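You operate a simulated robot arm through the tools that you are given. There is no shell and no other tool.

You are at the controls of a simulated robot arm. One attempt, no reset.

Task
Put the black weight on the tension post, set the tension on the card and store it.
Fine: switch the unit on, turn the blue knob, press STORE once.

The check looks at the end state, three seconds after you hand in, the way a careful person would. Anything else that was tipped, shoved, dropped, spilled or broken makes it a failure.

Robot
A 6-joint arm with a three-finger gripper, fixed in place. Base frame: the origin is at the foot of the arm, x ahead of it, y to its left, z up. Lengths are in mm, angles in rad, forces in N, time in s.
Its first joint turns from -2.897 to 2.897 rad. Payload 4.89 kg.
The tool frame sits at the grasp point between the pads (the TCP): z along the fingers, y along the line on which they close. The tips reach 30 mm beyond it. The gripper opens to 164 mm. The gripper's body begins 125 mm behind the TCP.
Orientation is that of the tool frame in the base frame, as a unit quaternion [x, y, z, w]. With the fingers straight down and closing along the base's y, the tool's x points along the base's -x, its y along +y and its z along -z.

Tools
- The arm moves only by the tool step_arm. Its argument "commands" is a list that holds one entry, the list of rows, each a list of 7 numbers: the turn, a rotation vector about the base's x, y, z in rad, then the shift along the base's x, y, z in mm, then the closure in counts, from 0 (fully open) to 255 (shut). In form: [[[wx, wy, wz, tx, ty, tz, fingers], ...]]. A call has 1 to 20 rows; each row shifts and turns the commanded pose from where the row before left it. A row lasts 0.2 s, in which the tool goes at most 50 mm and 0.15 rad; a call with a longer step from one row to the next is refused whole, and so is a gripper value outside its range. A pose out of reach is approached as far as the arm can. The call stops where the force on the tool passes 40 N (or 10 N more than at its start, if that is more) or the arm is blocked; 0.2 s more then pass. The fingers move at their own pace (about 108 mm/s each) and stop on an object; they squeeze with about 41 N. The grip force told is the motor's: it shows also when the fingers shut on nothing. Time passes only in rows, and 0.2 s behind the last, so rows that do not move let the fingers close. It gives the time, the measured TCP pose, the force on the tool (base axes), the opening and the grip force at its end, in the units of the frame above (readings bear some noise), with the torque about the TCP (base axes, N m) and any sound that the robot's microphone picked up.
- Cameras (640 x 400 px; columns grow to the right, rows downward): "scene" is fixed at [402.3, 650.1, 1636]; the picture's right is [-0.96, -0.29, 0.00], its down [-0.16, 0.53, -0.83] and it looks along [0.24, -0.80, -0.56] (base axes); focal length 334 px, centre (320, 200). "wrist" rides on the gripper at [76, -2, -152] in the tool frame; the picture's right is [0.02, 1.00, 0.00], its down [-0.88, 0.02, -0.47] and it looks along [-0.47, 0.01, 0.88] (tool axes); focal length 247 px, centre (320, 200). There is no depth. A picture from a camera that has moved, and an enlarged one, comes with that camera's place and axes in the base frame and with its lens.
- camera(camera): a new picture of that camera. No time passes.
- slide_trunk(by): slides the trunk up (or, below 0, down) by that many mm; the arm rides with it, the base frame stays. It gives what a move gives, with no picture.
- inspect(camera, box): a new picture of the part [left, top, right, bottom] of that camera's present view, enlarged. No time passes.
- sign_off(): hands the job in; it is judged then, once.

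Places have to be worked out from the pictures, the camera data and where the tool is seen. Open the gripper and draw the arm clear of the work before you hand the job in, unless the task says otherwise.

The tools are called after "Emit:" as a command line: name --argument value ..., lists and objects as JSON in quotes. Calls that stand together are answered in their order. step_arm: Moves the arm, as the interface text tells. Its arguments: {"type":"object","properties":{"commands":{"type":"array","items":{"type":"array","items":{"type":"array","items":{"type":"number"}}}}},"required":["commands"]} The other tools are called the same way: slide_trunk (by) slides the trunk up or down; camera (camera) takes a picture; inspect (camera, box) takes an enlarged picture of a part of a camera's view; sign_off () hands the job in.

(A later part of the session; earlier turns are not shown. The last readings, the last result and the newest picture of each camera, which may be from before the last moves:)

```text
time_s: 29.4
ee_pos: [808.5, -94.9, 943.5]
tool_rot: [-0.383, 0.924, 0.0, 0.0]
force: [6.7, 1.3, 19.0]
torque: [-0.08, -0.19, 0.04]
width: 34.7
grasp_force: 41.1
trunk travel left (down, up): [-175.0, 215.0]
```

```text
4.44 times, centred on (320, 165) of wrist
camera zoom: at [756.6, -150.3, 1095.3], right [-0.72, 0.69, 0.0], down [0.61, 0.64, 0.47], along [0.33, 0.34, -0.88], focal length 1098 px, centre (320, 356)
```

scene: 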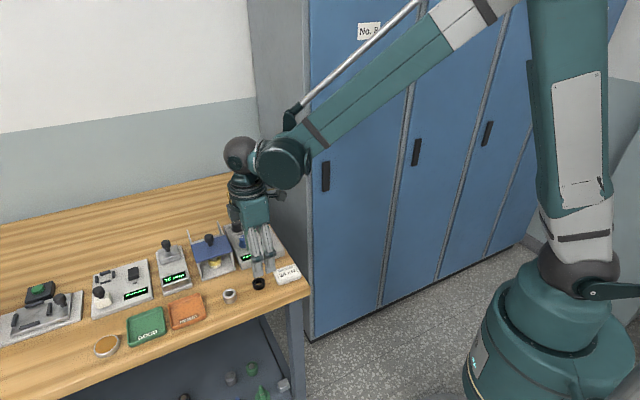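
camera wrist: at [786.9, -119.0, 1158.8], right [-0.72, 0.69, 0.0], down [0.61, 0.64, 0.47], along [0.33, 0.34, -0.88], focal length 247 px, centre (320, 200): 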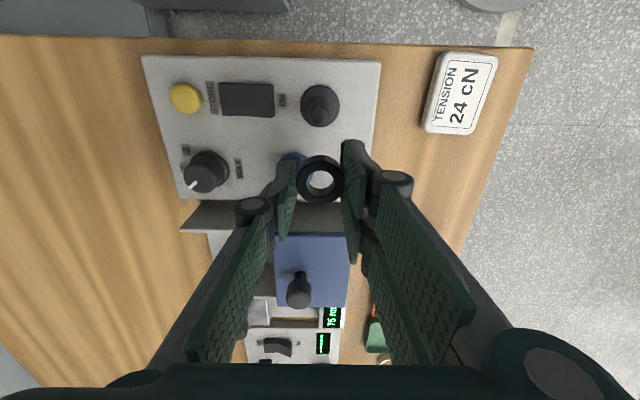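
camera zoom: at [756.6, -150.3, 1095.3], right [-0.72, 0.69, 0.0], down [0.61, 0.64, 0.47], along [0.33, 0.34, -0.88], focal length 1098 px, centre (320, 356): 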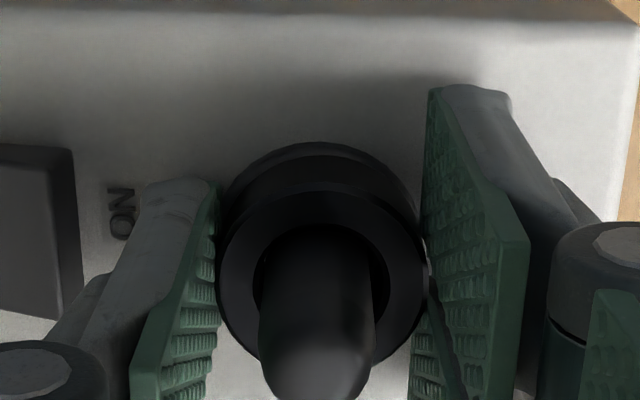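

The ring has met the flange (19 N) with the TCP at z 943.3. I'll relieve about 0.7 mm, open just 10 mm so the fingers clear the ring without reaching the rocker, and check.

Emit:
step_arm --commands '[[[0, 0, 0, 0, 0, 0.8, 255], [0, 0, 0, 0, 0, 0, 215], [0, 0, 0, 0, 0, 0, 200], [0, 0, 0, 0, 0, 0, 187], [0, 0, 0, 0, 0, 0, 187]]]'

Emit:
inspect --camera "wrist" --box '[260, 120, 380, 210]'

Emit:
inspect --camera "scene" --box '[245, 210, 285, 260]'

```text
time_s: 30.6
ee_pos: [810.0, -95.5, 943.1]
tool_rot: [-0.384, 0.923, 0.0, 0.0]
force: [0.2, 0.4, -0.2]
torque: [-0.02, 0.0, 0.01]
width: 43.7
grasp_force: 0.0
trunk travel left (down, up): [-175.0, 215.0]
```

```text
4.44 times, centred on (320, 165) of wrist
camera zoom: at [756.8, -150.2, 1095.3], right [-0.72, 0.69, 0.0], down [0.61, 0.64, 0.47], along [0.33, 0.34, -0.88], focal length 1098 px, centre (320, 356)
```

zoom: 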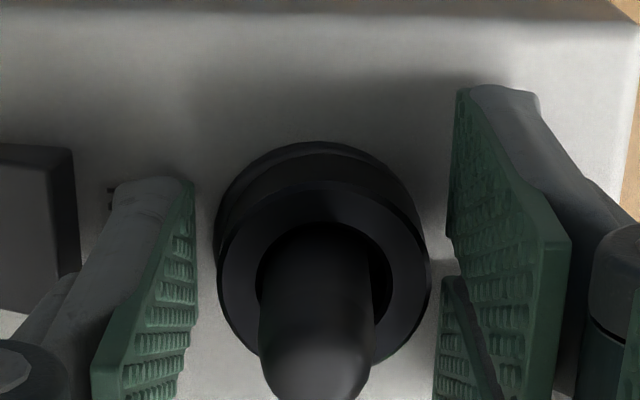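

```text
8.00 times, centred on (265, 235) of scene
camera zoom: at [402.3, 650.1, 1636.0], right [-0.96, -0.29, 0.0], down [-0.16, 0.53, -0.83], along [0.24, -0.8, -0.56], focal length 2674 px, centre (760, -80)
```

zoom: 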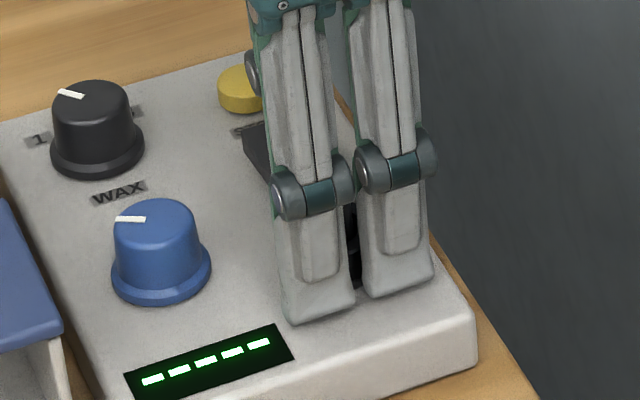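

The ring is released and sits on the flange. I'll raise straight up clear of the post.

Emit:
step_arm --commands '[[[0, 0, 0, 0, 0, 4, 187], [0, 0, 0, 0, 0, 8, 187], [0, 0, 0, 0, 0, 15, 187], [0, 0, 0, 0, 0, 25, 187], [0, 0, 0, 0, 0, 25, 187], [0, 0, 0, 0, 0, 0, 187]]]'

Emit:
camera --camera "wrist"

Emit:
inspect --camera "scene" --box '[225, 210, 295, 270]'

```text
time_s: 32.0
ee_pos: [809.5, -96.0, 1020.3]
tool_rot: [-0.383, 0.924, 0.0, 0.0]
force: [-0.6, 1.1, 0.0]
torque: [-0.02, -0.11, 0.0]
width: 43.8
grasp_force: 0.1
trunk travel left (down, up): [-175.0, 215.0]
```

```text
taken
camera wrist: at [756.4, -150.4, 1172.4], right [-0.72, 0.69, 0.0], down [0.61, 0.64, 0.47], along [0.33, 0.34, -0.88], focal length 247 px, centre (320, 200)
```

wrist: 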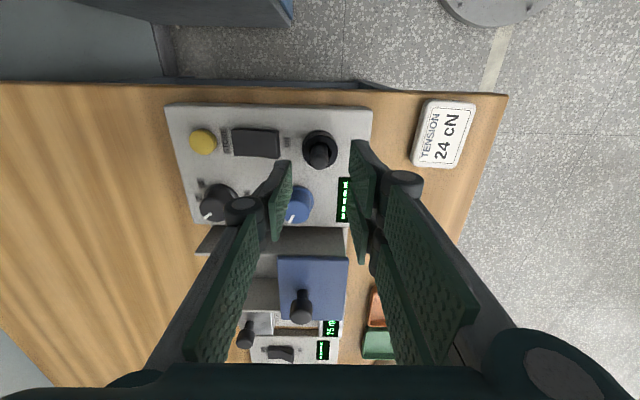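

```text
6.67 times, centred on (260, 240) of scene
camera zoom: at [402.3, 650.1, 1636.0], right [-0.96, -0.29, 0.0], down [-0.16, 0.53, -0.83], along [0.24, -0.8, -0.56], focal length 2228 px, centre (720, -67)
```

zoom: 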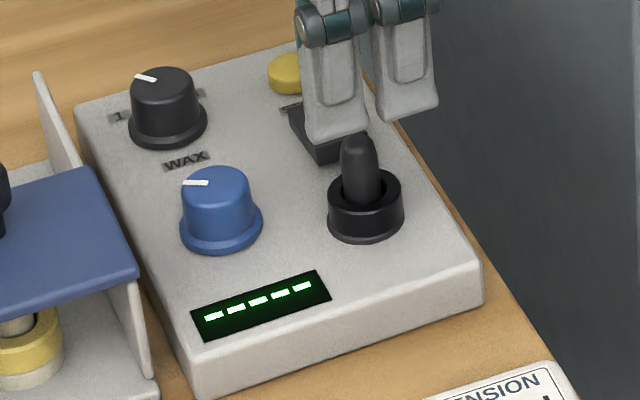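

The weight is seated on the post. Next is the power rocker, so I'll look closely at it to plan the press.

Emit:
inspect --camera "wrist" --box '[180, 110, 300, 180]'

Emit:
inspect --camera "scene" --box '[250, 210, 280, 240]'

```text
5.33 times, centred on (240, 145) of wrist
camera zoom: at [756.4, -150.4, 1172.4], right [-0.72, 0.69, 0.0], down [0.61, 0.64, 0.47], along [0.33, 0.34, -0.88], focal length 1317 px, centre (747, 493)
```

zoom: 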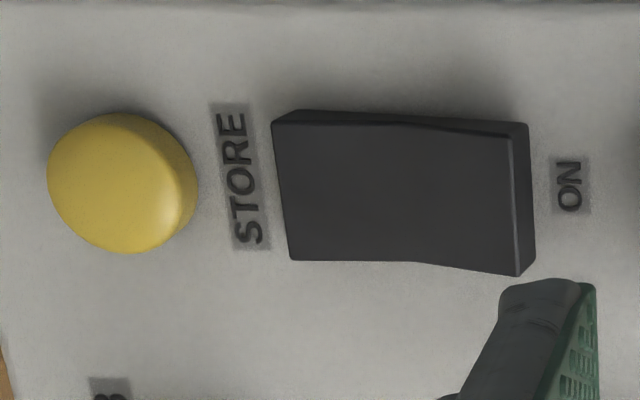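

```text
13.33 times, centred on (265, 225) of scene
camera zoom: at [402.3, 650.1, 1636.0], right [-0.96, -0.29, 0.0], down [-0.16, 0.53, -0.83], along [0.24, -0.8, -0.56], focal length 4457 px, centre (1053, -133)
```

zoom: 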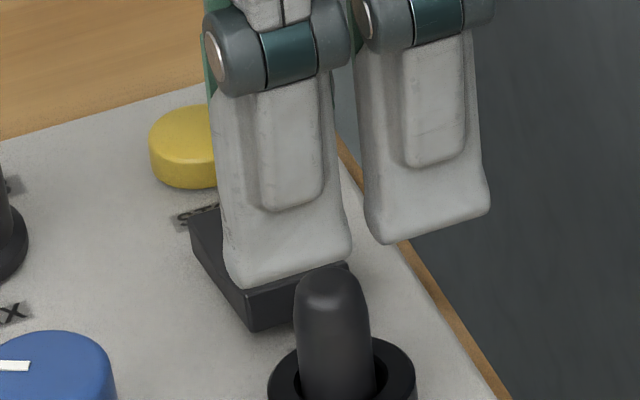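

The rocker's ON end is raised. In the tool frame its pivot is at about (4, -68) and the ON edge at y = -45.6, so pressing at y = -53 with closed fingers should tip it. I'll move over that point with the fingers shut and verify.

Emit:
step_arm --commands '[[[0, 0, 0, 9, -10.5, 0, 220], [0, 0, 0, 10, -12, 0, 255], [0, 0, 0, 10, -12, 0, 255], [0, 0, 0, 5.5, -6, 0, 255], [0, 0, 0, 0, 0, -20, 255], [0, 0, 0, 0, 0, -20, 255], [0, 0, 0, 0, 0, 0, 255], [0, 0, 0, 0, 0, 0, 255]]]'

Emit:
camera --camera "wrist"

Emit:
inspect --camera "scene" --box '[225, 200, 295, 260]'

```text
time_s: 33.8
ee_pos: [844.5, -135.8, 982.5]
tool_rot: [-0.384, 0.924, 0.001, 0.0]
force: [0.4, 0.0, 0.3]
torque: [0.04, 0.01, 0.0]
width: 0.0
grasp_force: 41.3
trunk travel left (down, up): [-175.0, 215.0]
```

```text
taken
camera wrist: at [792.1, -191.5, 1132.6], right [-0.72, 0.69, 0.0], down [0.61, 0.64, 0.47], along [0.33, 0.34, -0.88], focal length 247 px, centre (320, 200)
```

wrist: 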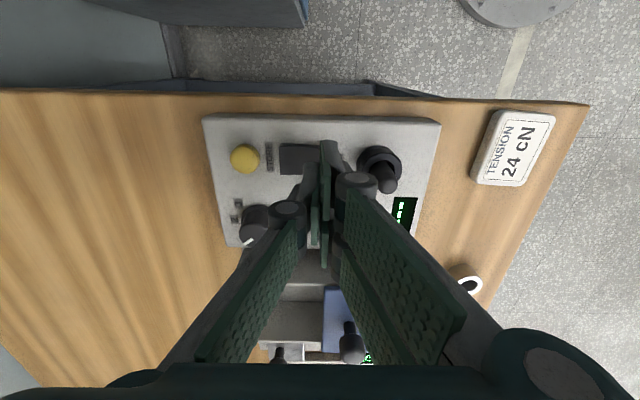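

```text
6.67 times, centred on (260, 230) of scene
camera zoom: at [402.3, 650.1, 1636.0], right [-0.96, -0.29, 0.0], down [-0.16, 0.53, -0.83], along [0.24, -0.8, -0.56], focal length 2228 px, centre (720, 0)
```

zoom: 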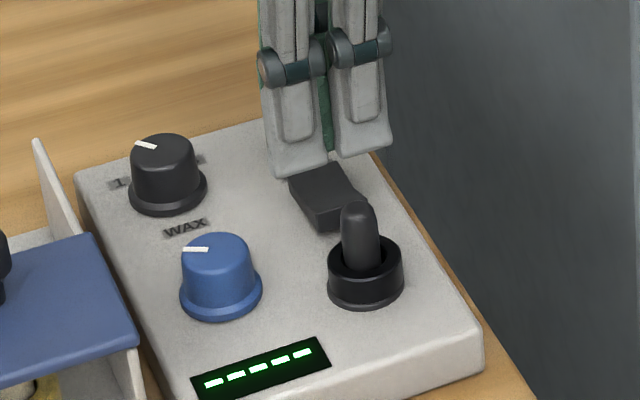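

The fingers are shut above the rocker. I'll zoom in to confirm where the tips will land before pressing.

Emit:
inspect --camera "wrist" --box '[220, 110, 420, 220]'

Emit:
inspect --camera "scene" --box '[250, 205, 290, 240]'

```text
3.20 times, centred on (320, 165) of wrist
camera zoom: at [792.1, -191.5, 1132.6], right [-0.72, 0.69, 0.0], down [0.61, 0.64, 0.47], along [0.33, 0.34, -0.88], focal length 790 px, centre (320, 312)
```

zoom: 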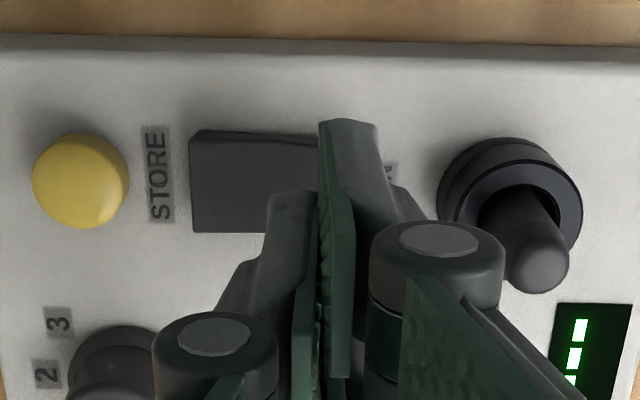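

```text
11.43 times, centred on (270, 222) of scene
camera zoom: at [402.3, 650.1, 1636.0], right [-0.96, -0.29, 0.0], down [-0.16, 0.53, -0.83], along [0.24, -0.8, -0.56], focal length 3820 px, centre (891, -57)
```

zoom: 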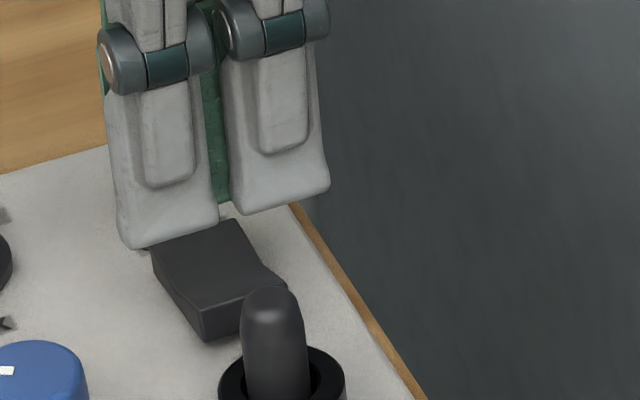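

The tips are over the ON half of the rocker. I'll nudge 3 mm toward the ON edge, descend to just above it, then press down in 1 mm steps while listening for a click.

Emit:
step_arm --commands '[[[0, 0, 0, -2.1, 2.1, -10, 255], [0, 0, 0, 0, 0, -10, 255], [0, 0, 0, 0, 0, -4, 255], [0, 0, 0, 0, 0, -2, 255], [0, 0, 0, 0, 0, -1, 255], [0, 0, 0, 0, 0, -1, 255], [0, 0, 0, 0, 0, 0, 255]]]'

Emit:
inspect --camera "scene" --box '[225, 205, 290, 270]'

```text
time_s: 35.4
ee_pos: [843.3, -133.4, 952.2]
tool_rot: [-0.383, 0.924, 0.0, -0.001]
force: [-4.6, 2.5, 2.1]
torque: [0.1, 0.13, -0.02]
width: 0.3
grasp_force: 41.0
trunk travel left (down, up): [-175.0, 215.0]
```

```text
6.15 times, centred on (258, 238) of scene
camera zoom: at [402.3, 650.1, 1636.0], right [-0.96, -0.29, 0.0], down [-0.16, 0.53, -0.83], along [0.24, -0.8, -0.56], focal length 2057 px, centre (705, -31)
```

zoom: 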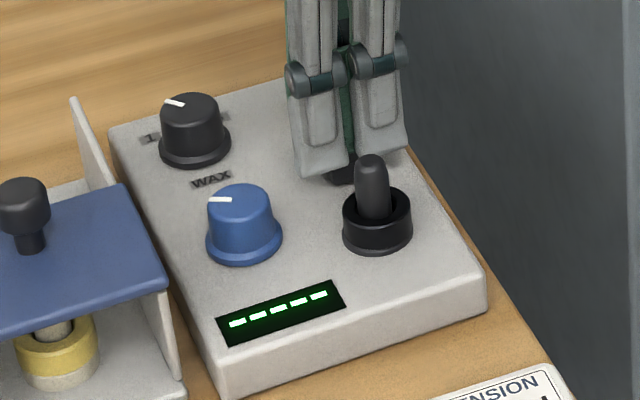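

There is light contact (about 5 N) at tip height z 922. I'll keep pressing down in 1 mm steps.

Emit:
step_arm --commands '[[[0, 0, 0, 0, 0, -1, 255], [0, 0, 0, 0, 0, -1, 255], [0, 0, 0, 0, 0, -1, 255], [0, 0, 0, 0, 0, 0, 255]]]'

Emit:
inspect --camera "scene" --box '[225, 205, 290, 270]'

```text
time_s: 36.4
ee_pos: [842.9, -133.4, 949.8]
tool_rot: [-0.384, 0.924, 0.001, 0.0]
force: [-0.3, 1.2, -0.7]
torque: [-0.02, -0.01, 0.01]
width: 0.0
grasp_force: 41.1
trunk travel left (down, up): [-175.0, 215.0]
```

```text
6.15 times, centred on (258, 238) of scene
camera zoom: at [402.3, 650.1, 1636.0], right [-0.96, -0.29, 0.0], down [-0.16, 0.53, -0.83], along [0.24, -0.8, -0.56], focal length 2057 px, centre (705, -31)
```

zoom: 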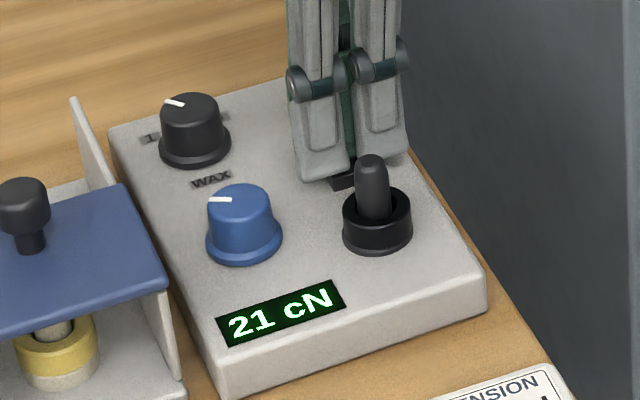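

The unit switched on and the display reads 21 cN. I'll raise clear and check that the rocker stays over and the display persists.

Emit:
step_arm --commands '[[[0, 0, 0, 0, 0, 10, 255], [0, 0, 0, 0, 0, 25, 255], [0, 0, 0, 0, 0, 35, 255], [0, 0, 0, 0, 0, 0, 255]]]'

Emit:
camera --camera "wrist"

Emit:
inspect --camera "scene" --box '[215, 200, 290, 270]'

```text
time_s: 37.4
ee_pos: [840.5, -134.2, 1020.9]
tool_rot: [-0.383, 0.924, 0.001, 0.001]
force: [-0.8, -0.9, 0.2]
torque: [-0.01, -0.05, 0.01]
width: 0.2
grasp_force: 41.3
trunk travel left (down, up): [-175.0, 215.0]
```

```text
taken
camera wrist: at [788.5, -189.7, 1172.2], right [-0.72, 0.69, 0.0], down [0.61, 0.64, 0.47], along [0.33, 0.34, -0.88], focal length 247 px, centre (320, 200)
```

wrist: 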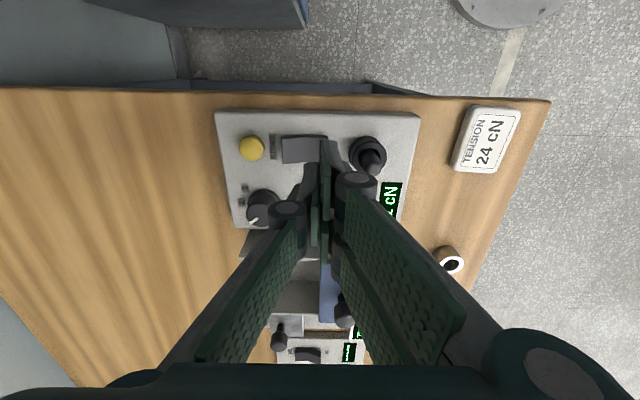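

```text
5.71 times, centred on (252, 235) of scene
camera zoom: at [402.3, 650.1, 1636.0], right [-0.96, -0.29, 0.0], down [-0.16, 0.53, -0.83], along [0.24, -0.8, -0.56], focal length 1910 px, centre (706, 0)
```

zoom: 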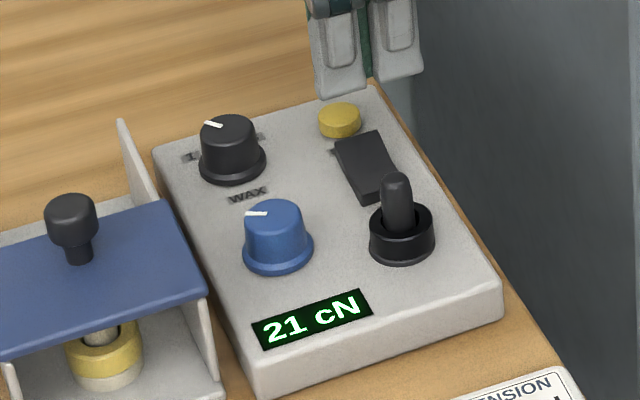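

The rocker has latched and the display shows 21 cN; I need 24. The blue knob is near (874, -69), so I'll move above it with the fingers open and measure it precisely.

Emit:
step_arm --commands '[[[0, 0, 0, 8, 16, 0, 200], [0, 0, 0, 8, 17, 0, 150], [0, 0, 0, 8, 17, 0, 120], [0, 0, 0, 9, 15.5, 0, 120], [0, 0, 0, 0, 0, 0, 120], [0, 0, 0, 0, 0, 0, 120]]]'

Emit:
camera --camera "wrist"

Emit:
inspect --camera "wrist" --box '[250, 100, 390, 200]'

```text
time_s: 38.8
ee_pos: [874.2, -68.4, 1019.4]
tool_rot: [-0.383, 0.924, 0.0, 0.001]
force: [1.2, 0.7, -1.2]
torque: [0.01, 0.02, -0.03]
width: 86.7
grasp_force: 0.1
trunk travel left (down, up): [-175.0, 215.0]
```

```text
taken
camera wrist: at [821.6, -123.9, 1172.4], right [-0.72, 0.69, 0.0], down [0.61, 0.64, 0.47], along [0.33, 0.34, -0.88], focal length 247 px, centre (320, 200)
```

wrist: 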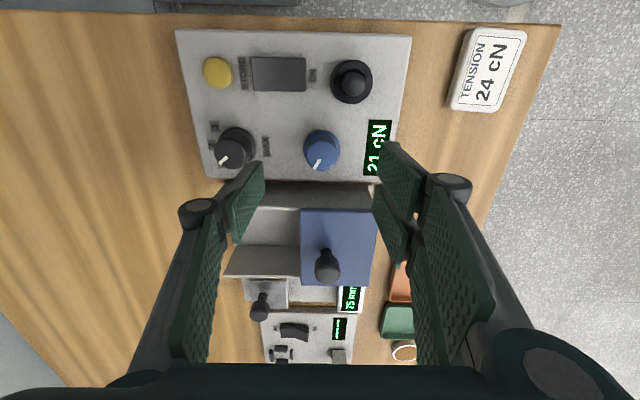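

```text
4.00 times, centred on (320, 150) of wrist
camera zoom: at [821.6, -123.9, 1172.4], right [-0.72, 0.69, 0.0], down [0.61, 0.64, 0.47], along [0.33, 0.34, -0.88], focal length 988 px, centre (320, 400)
```

zoom: 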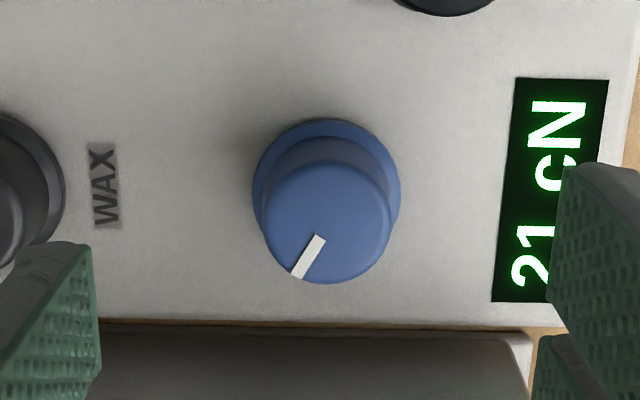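

The knob cap is about 32 mm across, with its top near z 937, and its axis is about 1 mm off the TCP along the closing line. I'll correct that, set the opening to about 61 mm, and descend until the tips straddle the cap above its skirt.

Emit:
step_arm --commands '[[[0, 0, 0, -0.8, 0.8, -20, 150], [0, 0, 0, 0, 0, -25, 160], [0, 0, 0, 0, 0, -15, 160], [0, 0, 0, 0, 0, -8, 160], [0, 0, 0, 0, 0, -3, 160], [0, 0, 0, 0, 0, 0, 160], [0, 0, 0, 0, 0, 0, 160]]]'

Emit:
inspect --camera "wrist" --box '[240, 100, 400, 220]'

Emit:
inspect --camera "scene" --box '[215, 200, 290, 270]'

```text
time_s: 40.4
ee_pos: [873.8, -67.1, 949.1]
tool_rot: [-0.383, 0.924, 0.0, 0.0]
force: [-0.7, -0.2, -0.1]
torque: [0.01, 0.01, -0.02]
width: 61.1
grasp_force: 0.1
trunk travel left (down, up): [-175.0, 215.0]
```

```text
3.33 times, centred on (320, 160) of wrist
camera zoom: at [821.2, -122.6, 1100.4], right [-0.72, 0.69, 0.0], down [0.61, 0.64, 0.47], along [0.33, 0.34, -0.88], focal length 823 px, centre (320, 333)
```

zoom: 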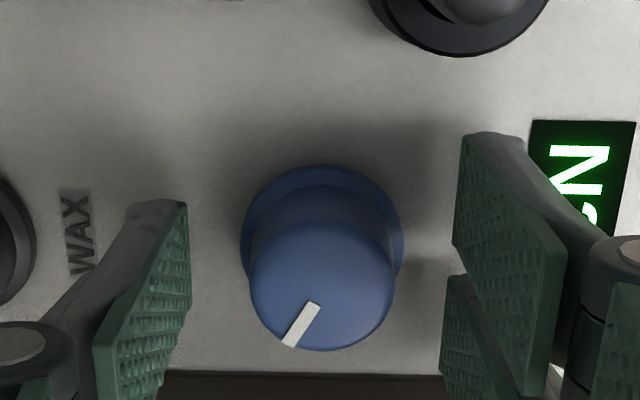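

```text
5.71 times, centred on (252, 235) of scene
camera zoom: at [402.3, 650.1, 1636.0], right [-0.96, -0.29, 0.0], down [-0.16, 0.53, -0.83], along [0.24, -0.8, -0.56], focal length 1910 px, centre (706, 0)
```

zoom: 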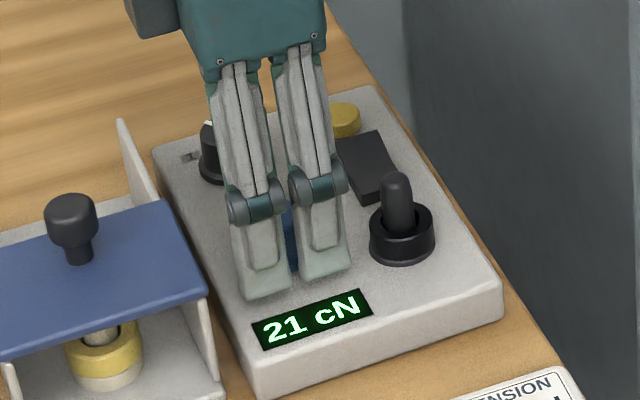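

The knob is centred between the pads (within about 0.3 mm) and the display is readable from the scene camera. I'll close on the knob.

Emit:
step_arm --commands '[[[0, 0, 0, 0, 0, 0, 185], [0, 0, 0, 0, 0, 0, 205], [0, 0, 0, 0, 0, 0, 230], [0, 0, 0, 0, 0, 0, 255], [0, 0, 0, 0, 0, 0, 255]]]'

Emit:
inspect --camera "scene" --box '[215, 200, 290, 270]'

Emit:
inspect --camera "wrist" --box '[240, 100, 400, 220]'

```text
time_s: 41.6
ee_pos: [873.8, -66.2, 947.5]
tool_rot: [-0.383, 0.924, 0.0, -0.001]
force: [-2.7, 1.7, -0.8]
torque: [0.1, 0.07, 0.01]
width: 32.8
grasp_force: 44.6
trunk travel left (down, up): [-175.0, 215.0]
```

```text
5.71 times, centred on (252, 235) of scene
camera zoom: at [402.3, 650.1, 1636.0], right [-0.96, -0.29, 0.0], down [-0.16, 0.53, -0.83], along [0.24, -0.8, -0.56], focal length 1910 px, centre (706, 0)
```

zoom: 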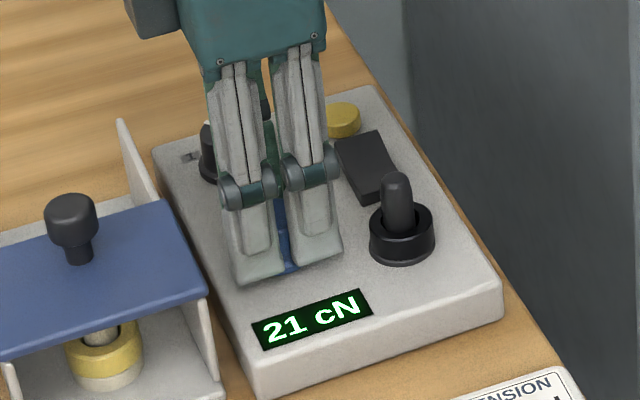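

```text
3.33 times, centred on (320, 160) of wrist
camera zoom: at [821.1, -122.5, 1100.4], right [-0.72, 0.69, 0.0], down [0.61, 0.64, 0.47], along [0.33, 0.34, -0.88], focal length 823 px, centre (320, 333)
```

zoom: 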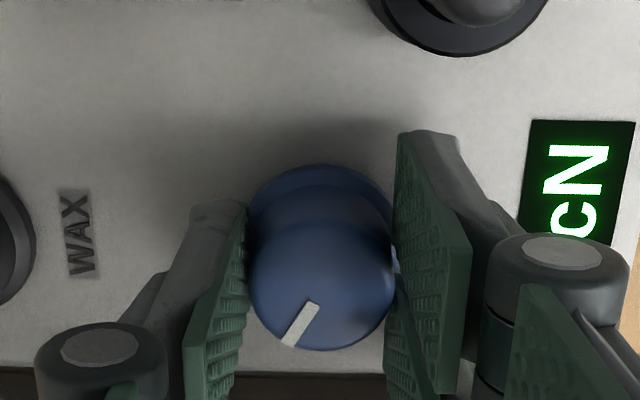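

The knob is gripped (32.8 mm) and the display still shows 21. I'll turn it clockwise seen from above by 0.08 rad and read the display.

Emit:
step_arm --commands '[[[0, 0, -0.04, 0, 0, 0, 255], [0, 0, -0.04, 0, 0, 0, 255], [0, 0, 0, 0, 0, 0, 255], [0, 0, 0, 0, 0, 0, 255]]]'

Emit:
inspect --camera "scene" --box '[215, 200, 290, 270]'

```text
time_s: 42.6
ee_pos: [873.8, -66.7, 948.9]
tool_rot: [-0.347, 0.938, 0.0, 0.0]
force: [-9.4, 5.8, -4.5]
torque: [0.07, 0.35, -0.03]
width: 32.8
grasp_force: 44.8
trunk travel left (down, up): [-175.0, 215.0]
```

```text
5.71 times, centred on (252, 235) of scene
camera zoom: at [402.3, 650.1, 1636.0], right [-0.96, -0.29, 0.0], down [-0.16, 0.53, -0.83], along [0.24, -0.8, -0.56], focal length 1910 px, centre (706, 0)
```

zoom: 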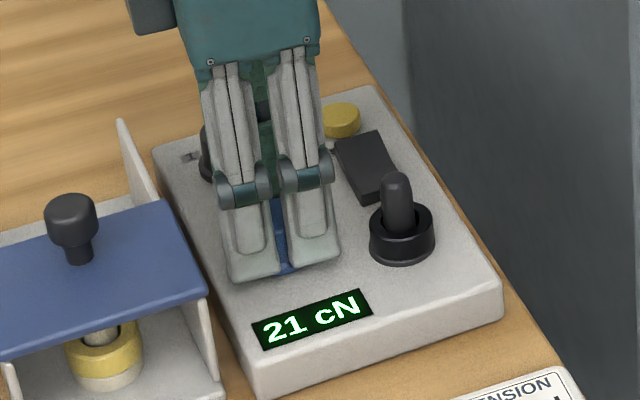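

The display is unchanged after 0.077 rad, and a lateral force of about 11 N has built up. I'll check whether the knob turned, and relieve that force with a small shift in its direction.

Emit:
step_arm --commands '[[[0, 0, 0, -0.6, 0.4, -0.2, 255], [0, 0, 0, 0, 0, 0, 255]]]'

Emit:
inspect --camera "wrist" --box '[240, 100, 400, 220]'

```text
time_s: 43.2
ee_pos: [873.0, -67.0, 948.8]
tool_rot: [-0.346, 0.938, 0.001, 0.0]
force: [-3.9, 0.1, -2.0]
torque: [-0.16, 0.22, 0.0]
width: 32.8
grasp_force: 44.5
trunk travel left (down, up): [-175.0, 215.0]
```

```text
3.33 times, centred on (320, 160) of wrist
camera zoom: at [816.8, -118.0, 1100.4], right [-0.67, 0.75, 0.0], down [0.66, 0.59, 0.47], along [0.35, 0.31, -0.88], focal length 823 px, centre (320, 333)
```

zoom: 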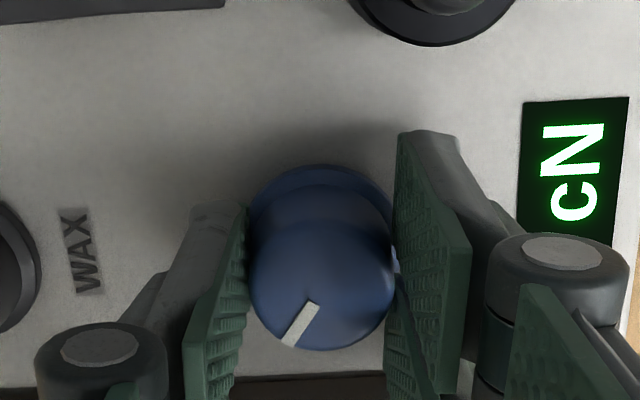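

The knob turns with the gripper, and the force has dropped to about 4 N. I'll continue clockwise another 0.08 rad and read again.

Emit:
step_arm --commands '[[[0, 0, -0.04, 0, 0, 0, 255], [0, 0, -0.04, 0, 0, 0, 255], [0, 0, 0, 0, 0, 0, 255]]]'

Emit:
inspect --camera "scene" --box '[215, 200, 290, 270]'

```text
time_s: 44.0
ee_pos: [872.7, -67.9, 949.6]
tool_rot: [-0.309, 0.951, -0.001, 0.001]
force: [10.0, -9.2, 12.9]
torque: [-0.56, 0.18, 0.03]
width: 32.9
grasp_force: 45.0
trunk travel left (down, up): [-175.0, 215.0]
```

```text
5.71 times, centred on (252, 235) of scene
camera zoom: at [402.3, 650.1, 1636.0], right [-0.96, -0.29, 0.0], down [-0.16, 0.53, -0.83], along [0.24, -0.8, -0.56], focal length 1910 px, centre (706, 0)
```

zoom: 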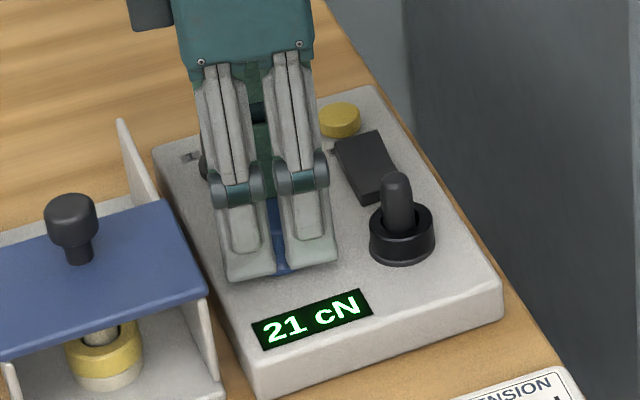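

The knob has turned 0.158 rad in total and the display still reads 21. I'll relieve the force again and continue clockwise.

Emit:
step_arm --commands '[[[0, 0, 0, 0.4, -0.4, 0.5, 255], [0, 0, -0.04, 0, 0, 0, 255], [0, 0, -0.04, 0, 0, 0, 255], [0, 0, 0, 0, 0, 0, 255]]]'

Emit:
inspect --camera "scene" --box '[215, 200, 290, 270]'

```text
time_s: 45.0
ee_pos: [874.3, -67.7, 949.3]
tool_rot: [-0.27, 0.963, 0.0, 0.0]
force: [-11.7, -4.6, -5.9]
torque: [0.08, 0.06, 0.01]
width: 32.9
grasp_force: 44.9
trunk travel left (down, up): [-175.0, 215.0]
```

```text
5.71 times, centred on (252, 235) of scene
camera zoom: at [402.3, 650.1, 1636.0], right [-0.96, -0.29, 0.0], down [-0.16, 0.53, -0.83], along [0.24, -0.8, -0.56], focal length 1910 px, centre (706, 0)
```

zoom: 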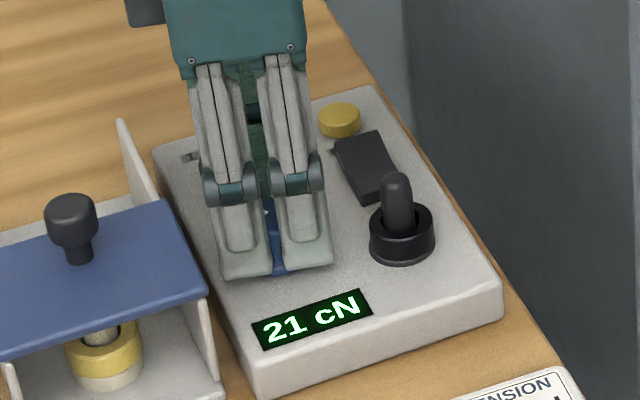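

The display is still 21 after 0.24 rad. I'll check with the wrist camera that the knob is really following the fingers.

Emit:
inspect --camera "wrist" --box '[240, 100, 400, 220]'

Emit:
inspect --camera "wrist" --box '[330, 100, 430, 200]'

```text
3.33 times, centred on (320, 160) of wrist
camera zoom: at [809.6, -108.4, 1100.5], right [-0.54, 0.84, 0.0], down [0.74, 0.47, 0.47], along [0.4, 0.25, -0.88], focal length 823 px, centre (320, 333)
```

zoom: 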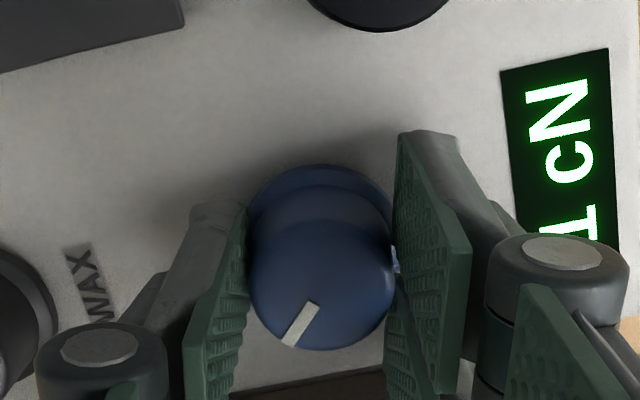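

```text
4.00 times, centred on (380, 150) of wrist
camera zoom: at [809.6, -108.4, 1100.5], right [-0.54, 0.84, 0.0], down [0.74, 0.47, 0.47], along [0.4, 0.25, -0.88], focal length 988 px, centre (80, 400)
```

zoom: 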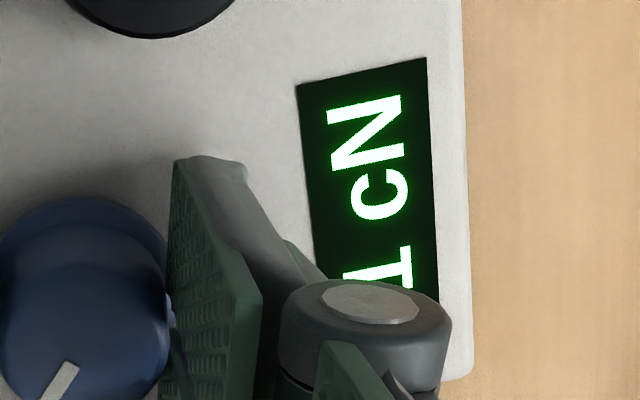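

The pointer is turning with the fingers, so the unit simply has coarse steps. I'll continue clockwise with a small force relief.

Emit:
step_arm --commands '[[[0, 0, -0.03, -0.4, -0.2, -0.2, 255], [0, 0, -0.03, 0, 0, 0, 255], [0, 0, 0, 0, 0, 0, 255]]]'

Emit:
inspect --camera "scene" --box '[215, 200, 290, 270]'

```text
time_s: 45.8
ee_pos: [873.0, -67.1, 949.3]
tool_rot: [-0.241, 0.97, 0.0, 0.0]
force: [-17.6, -2.3, -12.9]
torque: [-0.26, 0.69, 0.02]
width: 32.6
grasp_force: 45.0
trunk travel left (down, up): [-175.0, 215.0]
```

```text
5.71 times, centred on (252, 235) of scene
camera zoom: at [402.3, 650.1, 1636.0], right [-0.96, -0.29, 0.0], down [-0.16, 0.53, -0.83], along [0.24, -0.8, -0.56], focal length 1910 px, centre (706, 0)
```

zoom: 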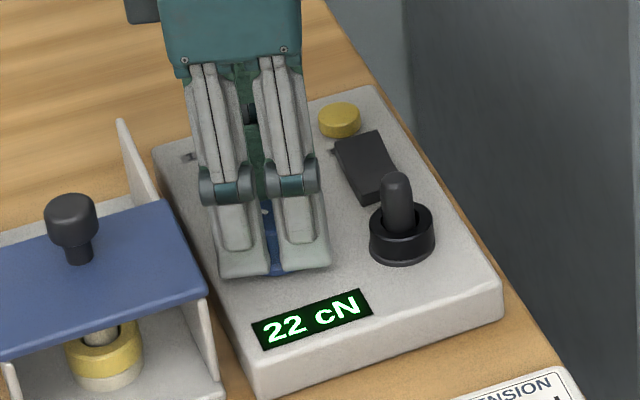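

The display now reads 22 after about 0.3 rad, so clockwise is right. The lateral force is about 18 N, so I'll relieve it before going on.

Emit:
step_arm --commands '[[[0, 0, 0, -0.4, 0, -0.3, 255], [0, 0, 0, 0, 0, 0, 255]]]'

```text
time_s: 46.4
ee_pos: [873.4, -66.5, 947.7]
tool_rot: [-0.241, 0.97, 0.001, 0.0]
force: [-10.2, -1.5, 0.4]
torque: [-0.31, 0.81, -0.02]
width: 33.1
grasp_force: 45.3
trunk travel left (down, up): [-175.0, 215.0]
```

That helped (18 → 10 N). I'll shift another -0.5 mm in x and turn 0.06 rad further.

Emit:
step_arm --commands '[[[0, 0, 0, -0.5, 0, 0, 255], [0, 0, -0.03, 0, 0, 0, 255], [0, 0, -0.03, 0, 0, 0, 255], [0, 0, 0, 0, 0, 0, 255]]]'

Emit:
inspect --camera "scene" --box '[215, 200, 290, 270]'

```text
time_s: 47.4
ee_pos: [873.5, -66.2, 948.3]
tool_rot: [-0.211, 0.977, 0.001, 0.002]
force: [12.5, 2.1, 17.1]
torque: [0.3, -0.75, -0.01]
width: 32.7
grasp_force: 45.6
trunk travel left (down, up): [-175.0, 215.0]
```

```text
5.71 times, centred on (252, 235) of scene
camera zoom: at [402.3, 650.1, 1636.0], right [-0.96, -0.29, 0.0], down [-0.16, 0.53, -0.83], along [0.24, -0.8, -0.56], focal length 1910 px, centre (706, 0)
```

zoom: 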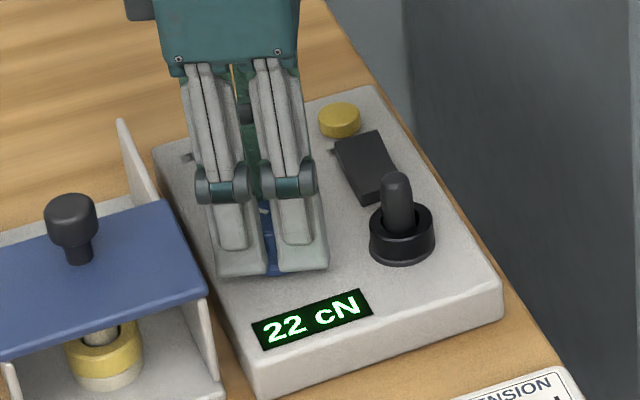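

Still 22 at 0.36 rad total. I'll ease the force and turn another 0.1 rad.

Emit:
step_arm --commands '[[[0, 0, -0.02, 0.25, 0, 0.3, 255], [0, 0, -0.04, 0, 0, 0, 255], [0, 0, -0.04, 0, 0, 0, 255], [0, 0, 0, 0, 0, 0, 255]]]'

Emit:
inspect --camera "scene" --box '[215, 200, 290, 270]'

```text
time_s: 48.4
ee_pos: [873.8, -68.2, 947.8]
tool_rot: [-0.162, 0.987, 0.0, 0.001]
force: [26.1, 4.4, 24.6]
torque: [0.13, -0.81, 0.0]
width: 32.7
grasp_force: 45.4
trunk travel left (down, up): [-175.0, 215.0]
```

```text
5.71 times, centred on (252, 235) of scene
camera zoom: at [402.3, 650.1, 1636.0], right [-0.96, -0.29, 0.0], down [-0.16, 0.53, -0.83], along [0.24, -0.8, -0.56], focal length 1910 px, centre (706, 0)
```

zoom: 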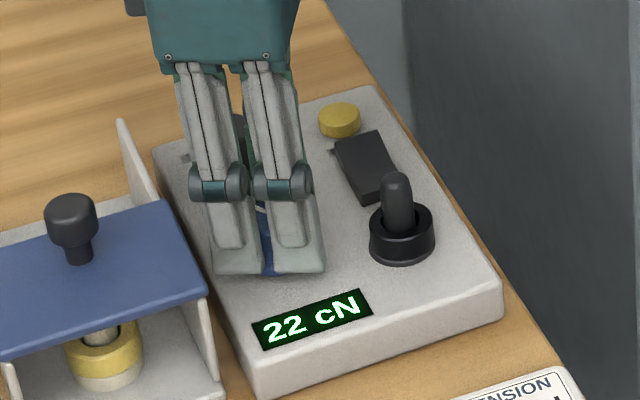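

The force has grown to 26 N, with the display at 22. I'll relieve it along the force direction before turning more.

Emit:
step_arm --commands '[[[0, 0, 0, 0.5, 0.1, 0.4, 255], [0, 0, 0, 0, 0, 0, 255]]]'

```text
time_s: 49.0
ee_pos: [873.0, -67.0, 948.1]
tool_rot: [-0.163, 0.987, 0.0, -0.001]
force: [7.3, 8.5, 3.3]
torque: [0.44, -0.78, -0.03]
width: 32.7
grasp_force: 44.9
trunk travel left (down, up): [-175.0, 215.0]
```

The force is down to about 11 N. I'll turn another 0.08 rad with a small correction.

Emit:
step_arm --commands '[[[0, 0, -0.02, 0.1, 0.2, 0, 255], [0, 0, -0.03, 0, 0, 0, 255], [0, 0, -0.03, 0, 0, 0, 255], [0, 0, 0, 0, 0, 0, 255]]]'

Emit:
inspect --camera "scene" --box '[215, 200, 290, 270]'

```text
time_s: 50.0
ee_pos: [874.5, -68.6, 948.1]
tool_rot: [-0.122, 0.992, 0.0, 0.0]
force: [-2.2, -1.2, -5.7]
torque: [-0.24, 0.37, -0.02]
width: 33.1
grasp_force: 45.2
trunk travel left (down, up): [-175.0, 215.0]
```

```text
5.71 times, centred on (252, 235) of scene
camera zoom: at [402.3, 650.1, 1636.0], right [-0.96, -0.29, 0.0], down [-0.16, 0.53, -0.83], along [0.24, -0.8, -0.56], focal length 1910 px, centre (706, 0)
```

zoom: 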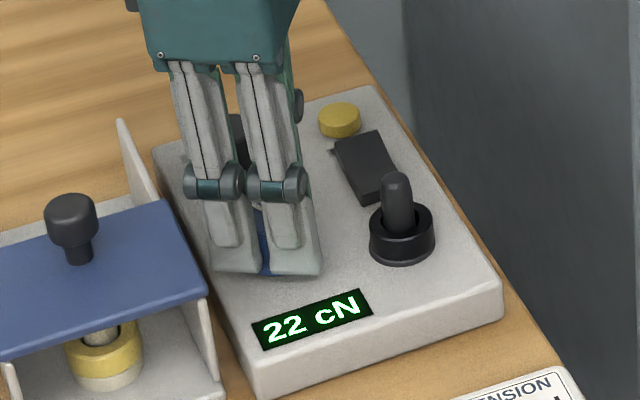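

Force is low now (about 6 N), at 0.54 rad total and still 22. I'll continue 0.1 rad.

Emit:
step_arm --commands '[[[0, 0, -0.03, 0, 0, 0, 255], [0, 0, -0.04, 0, 0, 0, 255], [0, 0, -0.03, 0, 0, 0, 255], [0, 0, 0, 0, 0, 0, 255]]]'

Emit:
inspect --camera "scene" --box '[215, 200, 290, 270]'

```text
time_s: 51.0
ee_pos: [872.6, -67.3, 948.4]
tool_rot: [-0.074, 0.997, 0.0, 0.001]
force: [-14.8, -3.5, -20.2]
torque: [-0.29, 0.7, -0.02]
width: 33.1
grasp_force: 45.8
trunk travel left (down, up): [-175.0, 215.0]
```

```text
5.71 times, centred on (252, 235) of scene
camera zoom: at [402.3, 650.1, 1636.0], right [-0.96, -0.29, 0.0], down [-0.16, 0.53, -0.83], along [0.24, -0.8, -0.56], focal length 1910 px, centre (706, 0)
```

zoom: 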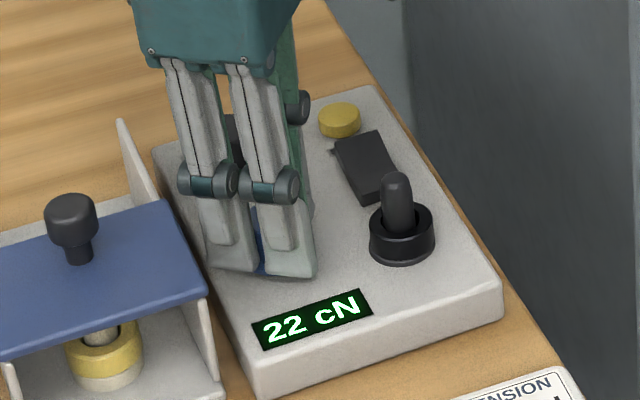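

Still 22 at 0.64 rad, so each step seems to be about half a radian. I'll relieve the force and keep going.

Emit:
step_arm --commands '[[[0, 0, 0, -0.3, -0.1, -0.35, 255], [0, 0, -0.03, 0, 0, 0, 255], [0, 0, -0.04, 0, 0, 0, 255], [0, 0, -0.03, 0, 0, 0, 255], [0, 0, 0, 0, 0, 0, 255]]]'

Emit:
inspect --camera "scene" --box '[215, 200, 290, 270]'

```text
time_s: 52.2
ee_pos: [873.2, -67.6, 947.2]
tool_rot: [-0.023, 1.0, 0.0, 0.0]
force: [-18.5, 0.4, -14.0]
torque: [0.01, 0.32, 0.04]
width: 32.7
grasp_force: 45.1
trunk travel left (down, up): [-175.0, 215.0]
```

```text
5.71 times, centred on (252, 235) of scene
camera zoom: at [402.3, 650.1, 1636.0], right [-0.96, -0.29, 0.0], down [-0.16, 0.53, -0.83], along [0.24, -0.8, -0.56], focal length 1910 px, centre (706, 0)
```

zoom: 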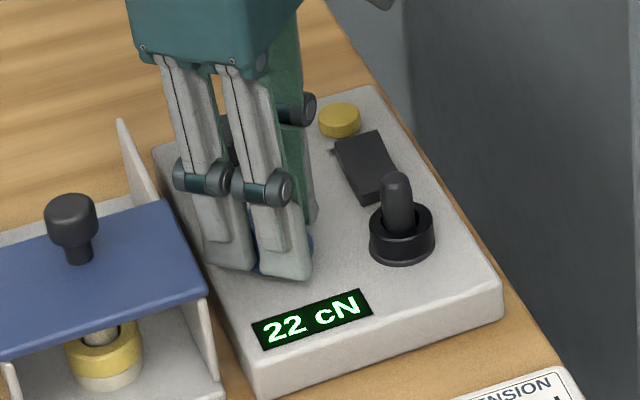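

The unit hasn't shifted in view; the reading is 22 at 0.74 rad. I'll relieve the force and turn another 0.1 rad.

Emit:
step_arm --commands '[[[0, 0, 0, -0.4, 0, -0.3, 255], [0, 0, -0.03, 0, 0, 0, 255], [0, 0, -0.04, 0, 0, 0, 255], [0, 0, -0.03, 0, 0, 0, 255], [0, 0, 0, 0, 0, 0, 255]]]'

Emit:
inspect --camera "scene" --box '[215, 200, 290, 270]'

Emit:
inspect --camera "wrist" --box '[240, 100, 400, 220]'

```text
time_s: 53.4
ee_pos: [874.0, -68.7, 949.1]
tool_rot: [0.026, 1.0, 0.0, -0.001]
force: [-11.2, -4.8, -10.4]
torque: [-0.24, -0.12, -0.05]
width: 32.7
grasp_force: 44.9
trunk travel left (down, up): [-175.0, 215.0]
```

```text
5.71 times, centred on (252, 235) of scene
camera zoom: at [402.3, 650.1, 1636.0], right [-0.96, -0.29, 0.0], down [-0.16, 0.53, -0.83], along [0.24, -0.8, -0.56], focal length 1910 px, centre (706, 0)
```

zoom: 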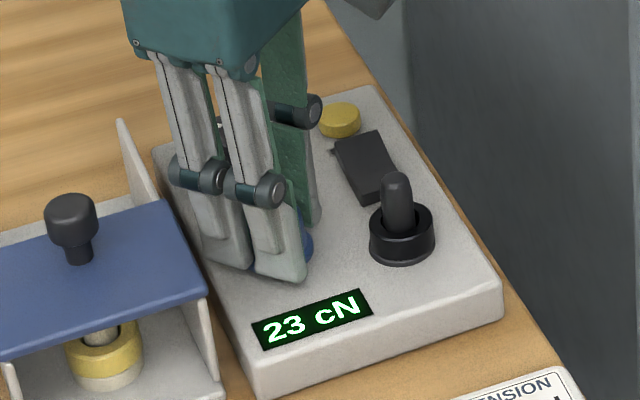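

```text
3.33 times, centred on (320, 160) of wrist
camera zoom: at [797.2, -64.9, 1100.3], right [0.03, 1.0, 0.0], down [0.88, -0.03, 0.47], along [0.47, -0.02, -0.88], focal length 823 px, centre (320, 333)
```

zoom: 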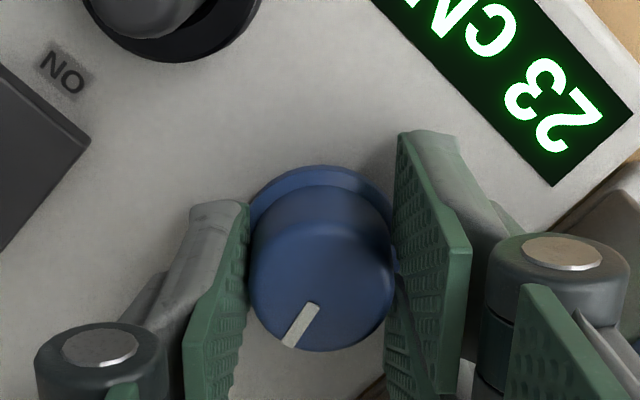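

The display reads 23 at 0.84 rad. Steps are about 0.52 rad (30°), so 24 should be centred at about 1.57 rad total. I'll continue with a small force relief.

Emit:
step_arm --commands '[[[0, 0, 0, -0.25, -0.1, -0.25, 255], [0, 0, -0.03, 0, 0, 0, 255], [0, 0, -0.05, 0, 0, 0, 255], [0, 0, -0.04, 0, 0, 0, 255], [0, 0, 0, 0, 0, 0, 255]]]'

```text
time_s: 54.6
ee_pos: [872.4, -67.5, 949.5]
tool_rot: [0.087, 0.996, 0.0, 0.0]
force: [-5.9, 0.8, -2.3]
torque: [0.03, -0.27, 0.02]
width: 32.9
grasp_force: 44.8
trunk travel left (down, up): [-175.0, 215.0]
```

The force is low (about 6 N), at 0.96 rad total. I'll turn another 0.12 rad.

Emit:
step_arm --commands '[[[0, 0, -0.03, -0.1, 0, 0, 255], [0, 0, -0.05, 0, 0, 0, 255], [0, 0, -0.04, 0, 0, 0, 255], [0, 0, 0, 0, 0, 0, 255]]]'

Emit:
inspect --camera "scene" --box '[215, 200, 290, 270]'

```text
time_s: 55.6
ee_pos: [872.8, -67.1, 949.7]
tool_rot: [0.146, 0.989, -0.001, 0.0]
force: [-3.4, 4.3, -2.2]
torque: [0.14, -0.07, 0.03]
width: 33.1
grasp_force: 45.1
trunk travel left (down, up): [-175.0, 215.0]
```

```text
5.71 times, centred on (252, 235) of scene
camera zoom: at [402.3, 650.1, 1636.0], right [-0.96, -0.29, 0.0], down [-0.16, 0.53, -0.83], along [0.24, -0.8, -0.56], focal length 1910 px, centre (706, 0)
```

zoom: 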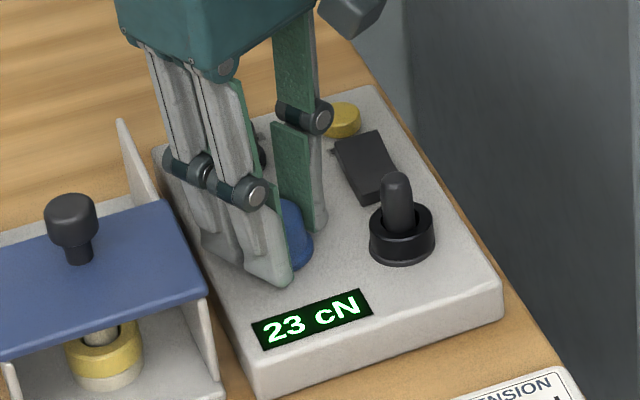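

At 1.08 rad the display shows 23 and forces are low. I'll continue another 0.14 rad.

Emit:
step_arm --commands '[[[0, 0, -0.04, -0.05, 0.1, 0, 255], [0, 0, -0.05, 0, 0, 0, 255], [0, 0, -0.05, 0, 0, 0, 255], [0, 0, 0, 0, 0, 0, 255]]]'

```text
time_s: 56.6
ee_pos: [873.7, -66.8, 949.6]
tool_rot: [0.215, 0.977, 0.0, 0.0]
force: [11.5, 6.4, 8.3]
torque: [0.41, -0.09, 0.01]
width: 33.0
grasp_force: 45.3
trunk travel left (down, up): [-175.0, 215.0]
```

Now at 1.22 rad total, with the force at about 13 N. I'll relieve it and turn another 0.12 rad.

Emit:
step_arm --commands '[[[0, 0, 0, 0.25, 0.15, 0.2, 255], [0, 0, -0.03, 0, 0, 0, 255], [0, 0, -0.05, 0, 0, 0, 255], [0, 0, -0.04, 0, 0, 0, 255], [0, 0, 0, 0, 0, 0, 255]]]'

Emit:
inspect --camera "scene" --box '[215, 200, 290, 270]'

```text
time_s: 57.8
ee_pos: [871.8, -68.3, 948.6]
tool_rot: [0.273, 0.962, 0.0, 0.0]
force: [-2.6, 7.3, -8.7]
torque: [0.01, -0.04, 0.03]
width: 32.8
grasp_force: 44.3
trunk travel left (down, up): [-175.0, 215.0]
```

```text
5.71 times, centred on (252, 235) of scene
camera zoom: at [402.3, 650.1, 1636.0], right [-0.96, -0.29, 0.0], down [-0.16, 0.53, -0.83], along [0.24, -0.8, -0.56], focal length 1910 px, centre (706, 0)
```

zoom: 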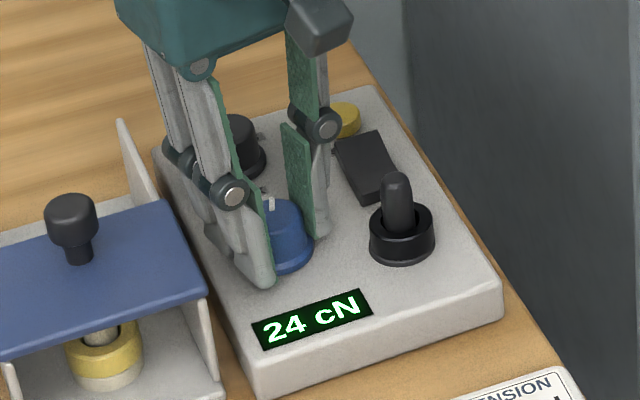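

The display now reads 24 cN at 1.34 rad. I'll turn about 0.2 rad more to the middle of the 24 step so it's not on an edge.

Emit:
step_arm --commands '[[[0, 0, 0, -0.05, 0.15, -0.2, 255], [0, 0, -0.03, 0, 0, 0, 255], [0, 0, -0.05, 0, 0, 0, 255], [0, 0, -0.04, 0, 0, 0, 255], [0, 0, 0, 0, 0, 0, 255]]]'

Emit:
inspect --camera "scene" --box '[215, 200, 290, 270]'

```text
time_s: 59.0
ee_pos: [873.4, -68.4, 948.7]
tool_rot: [0.331, 0.944, 0.0, 0.0]
force: [7.4, -3.2, 16.1]
torque: [0.17, 0.07, -0.03]
width: 32.6
grasp_force: 45.1
trunk travel left (down, up): [-175.0, 215.0]
```

```text
5.71 times, centred on (252, 235) of scene
camera zoom: at [402.3, 650.1, 1636.0], right [-0.96, -0.29, 0.0], down [-0.16, 0.53, -0.83], along [0.24, -0.8, -0.56], focal length 1910 px, centre (706, 0)
```

zoom: 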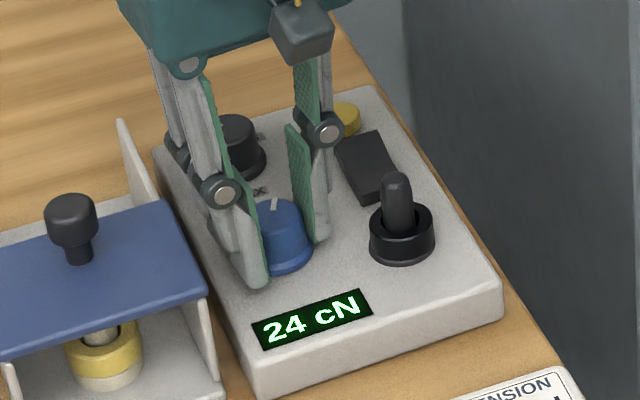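

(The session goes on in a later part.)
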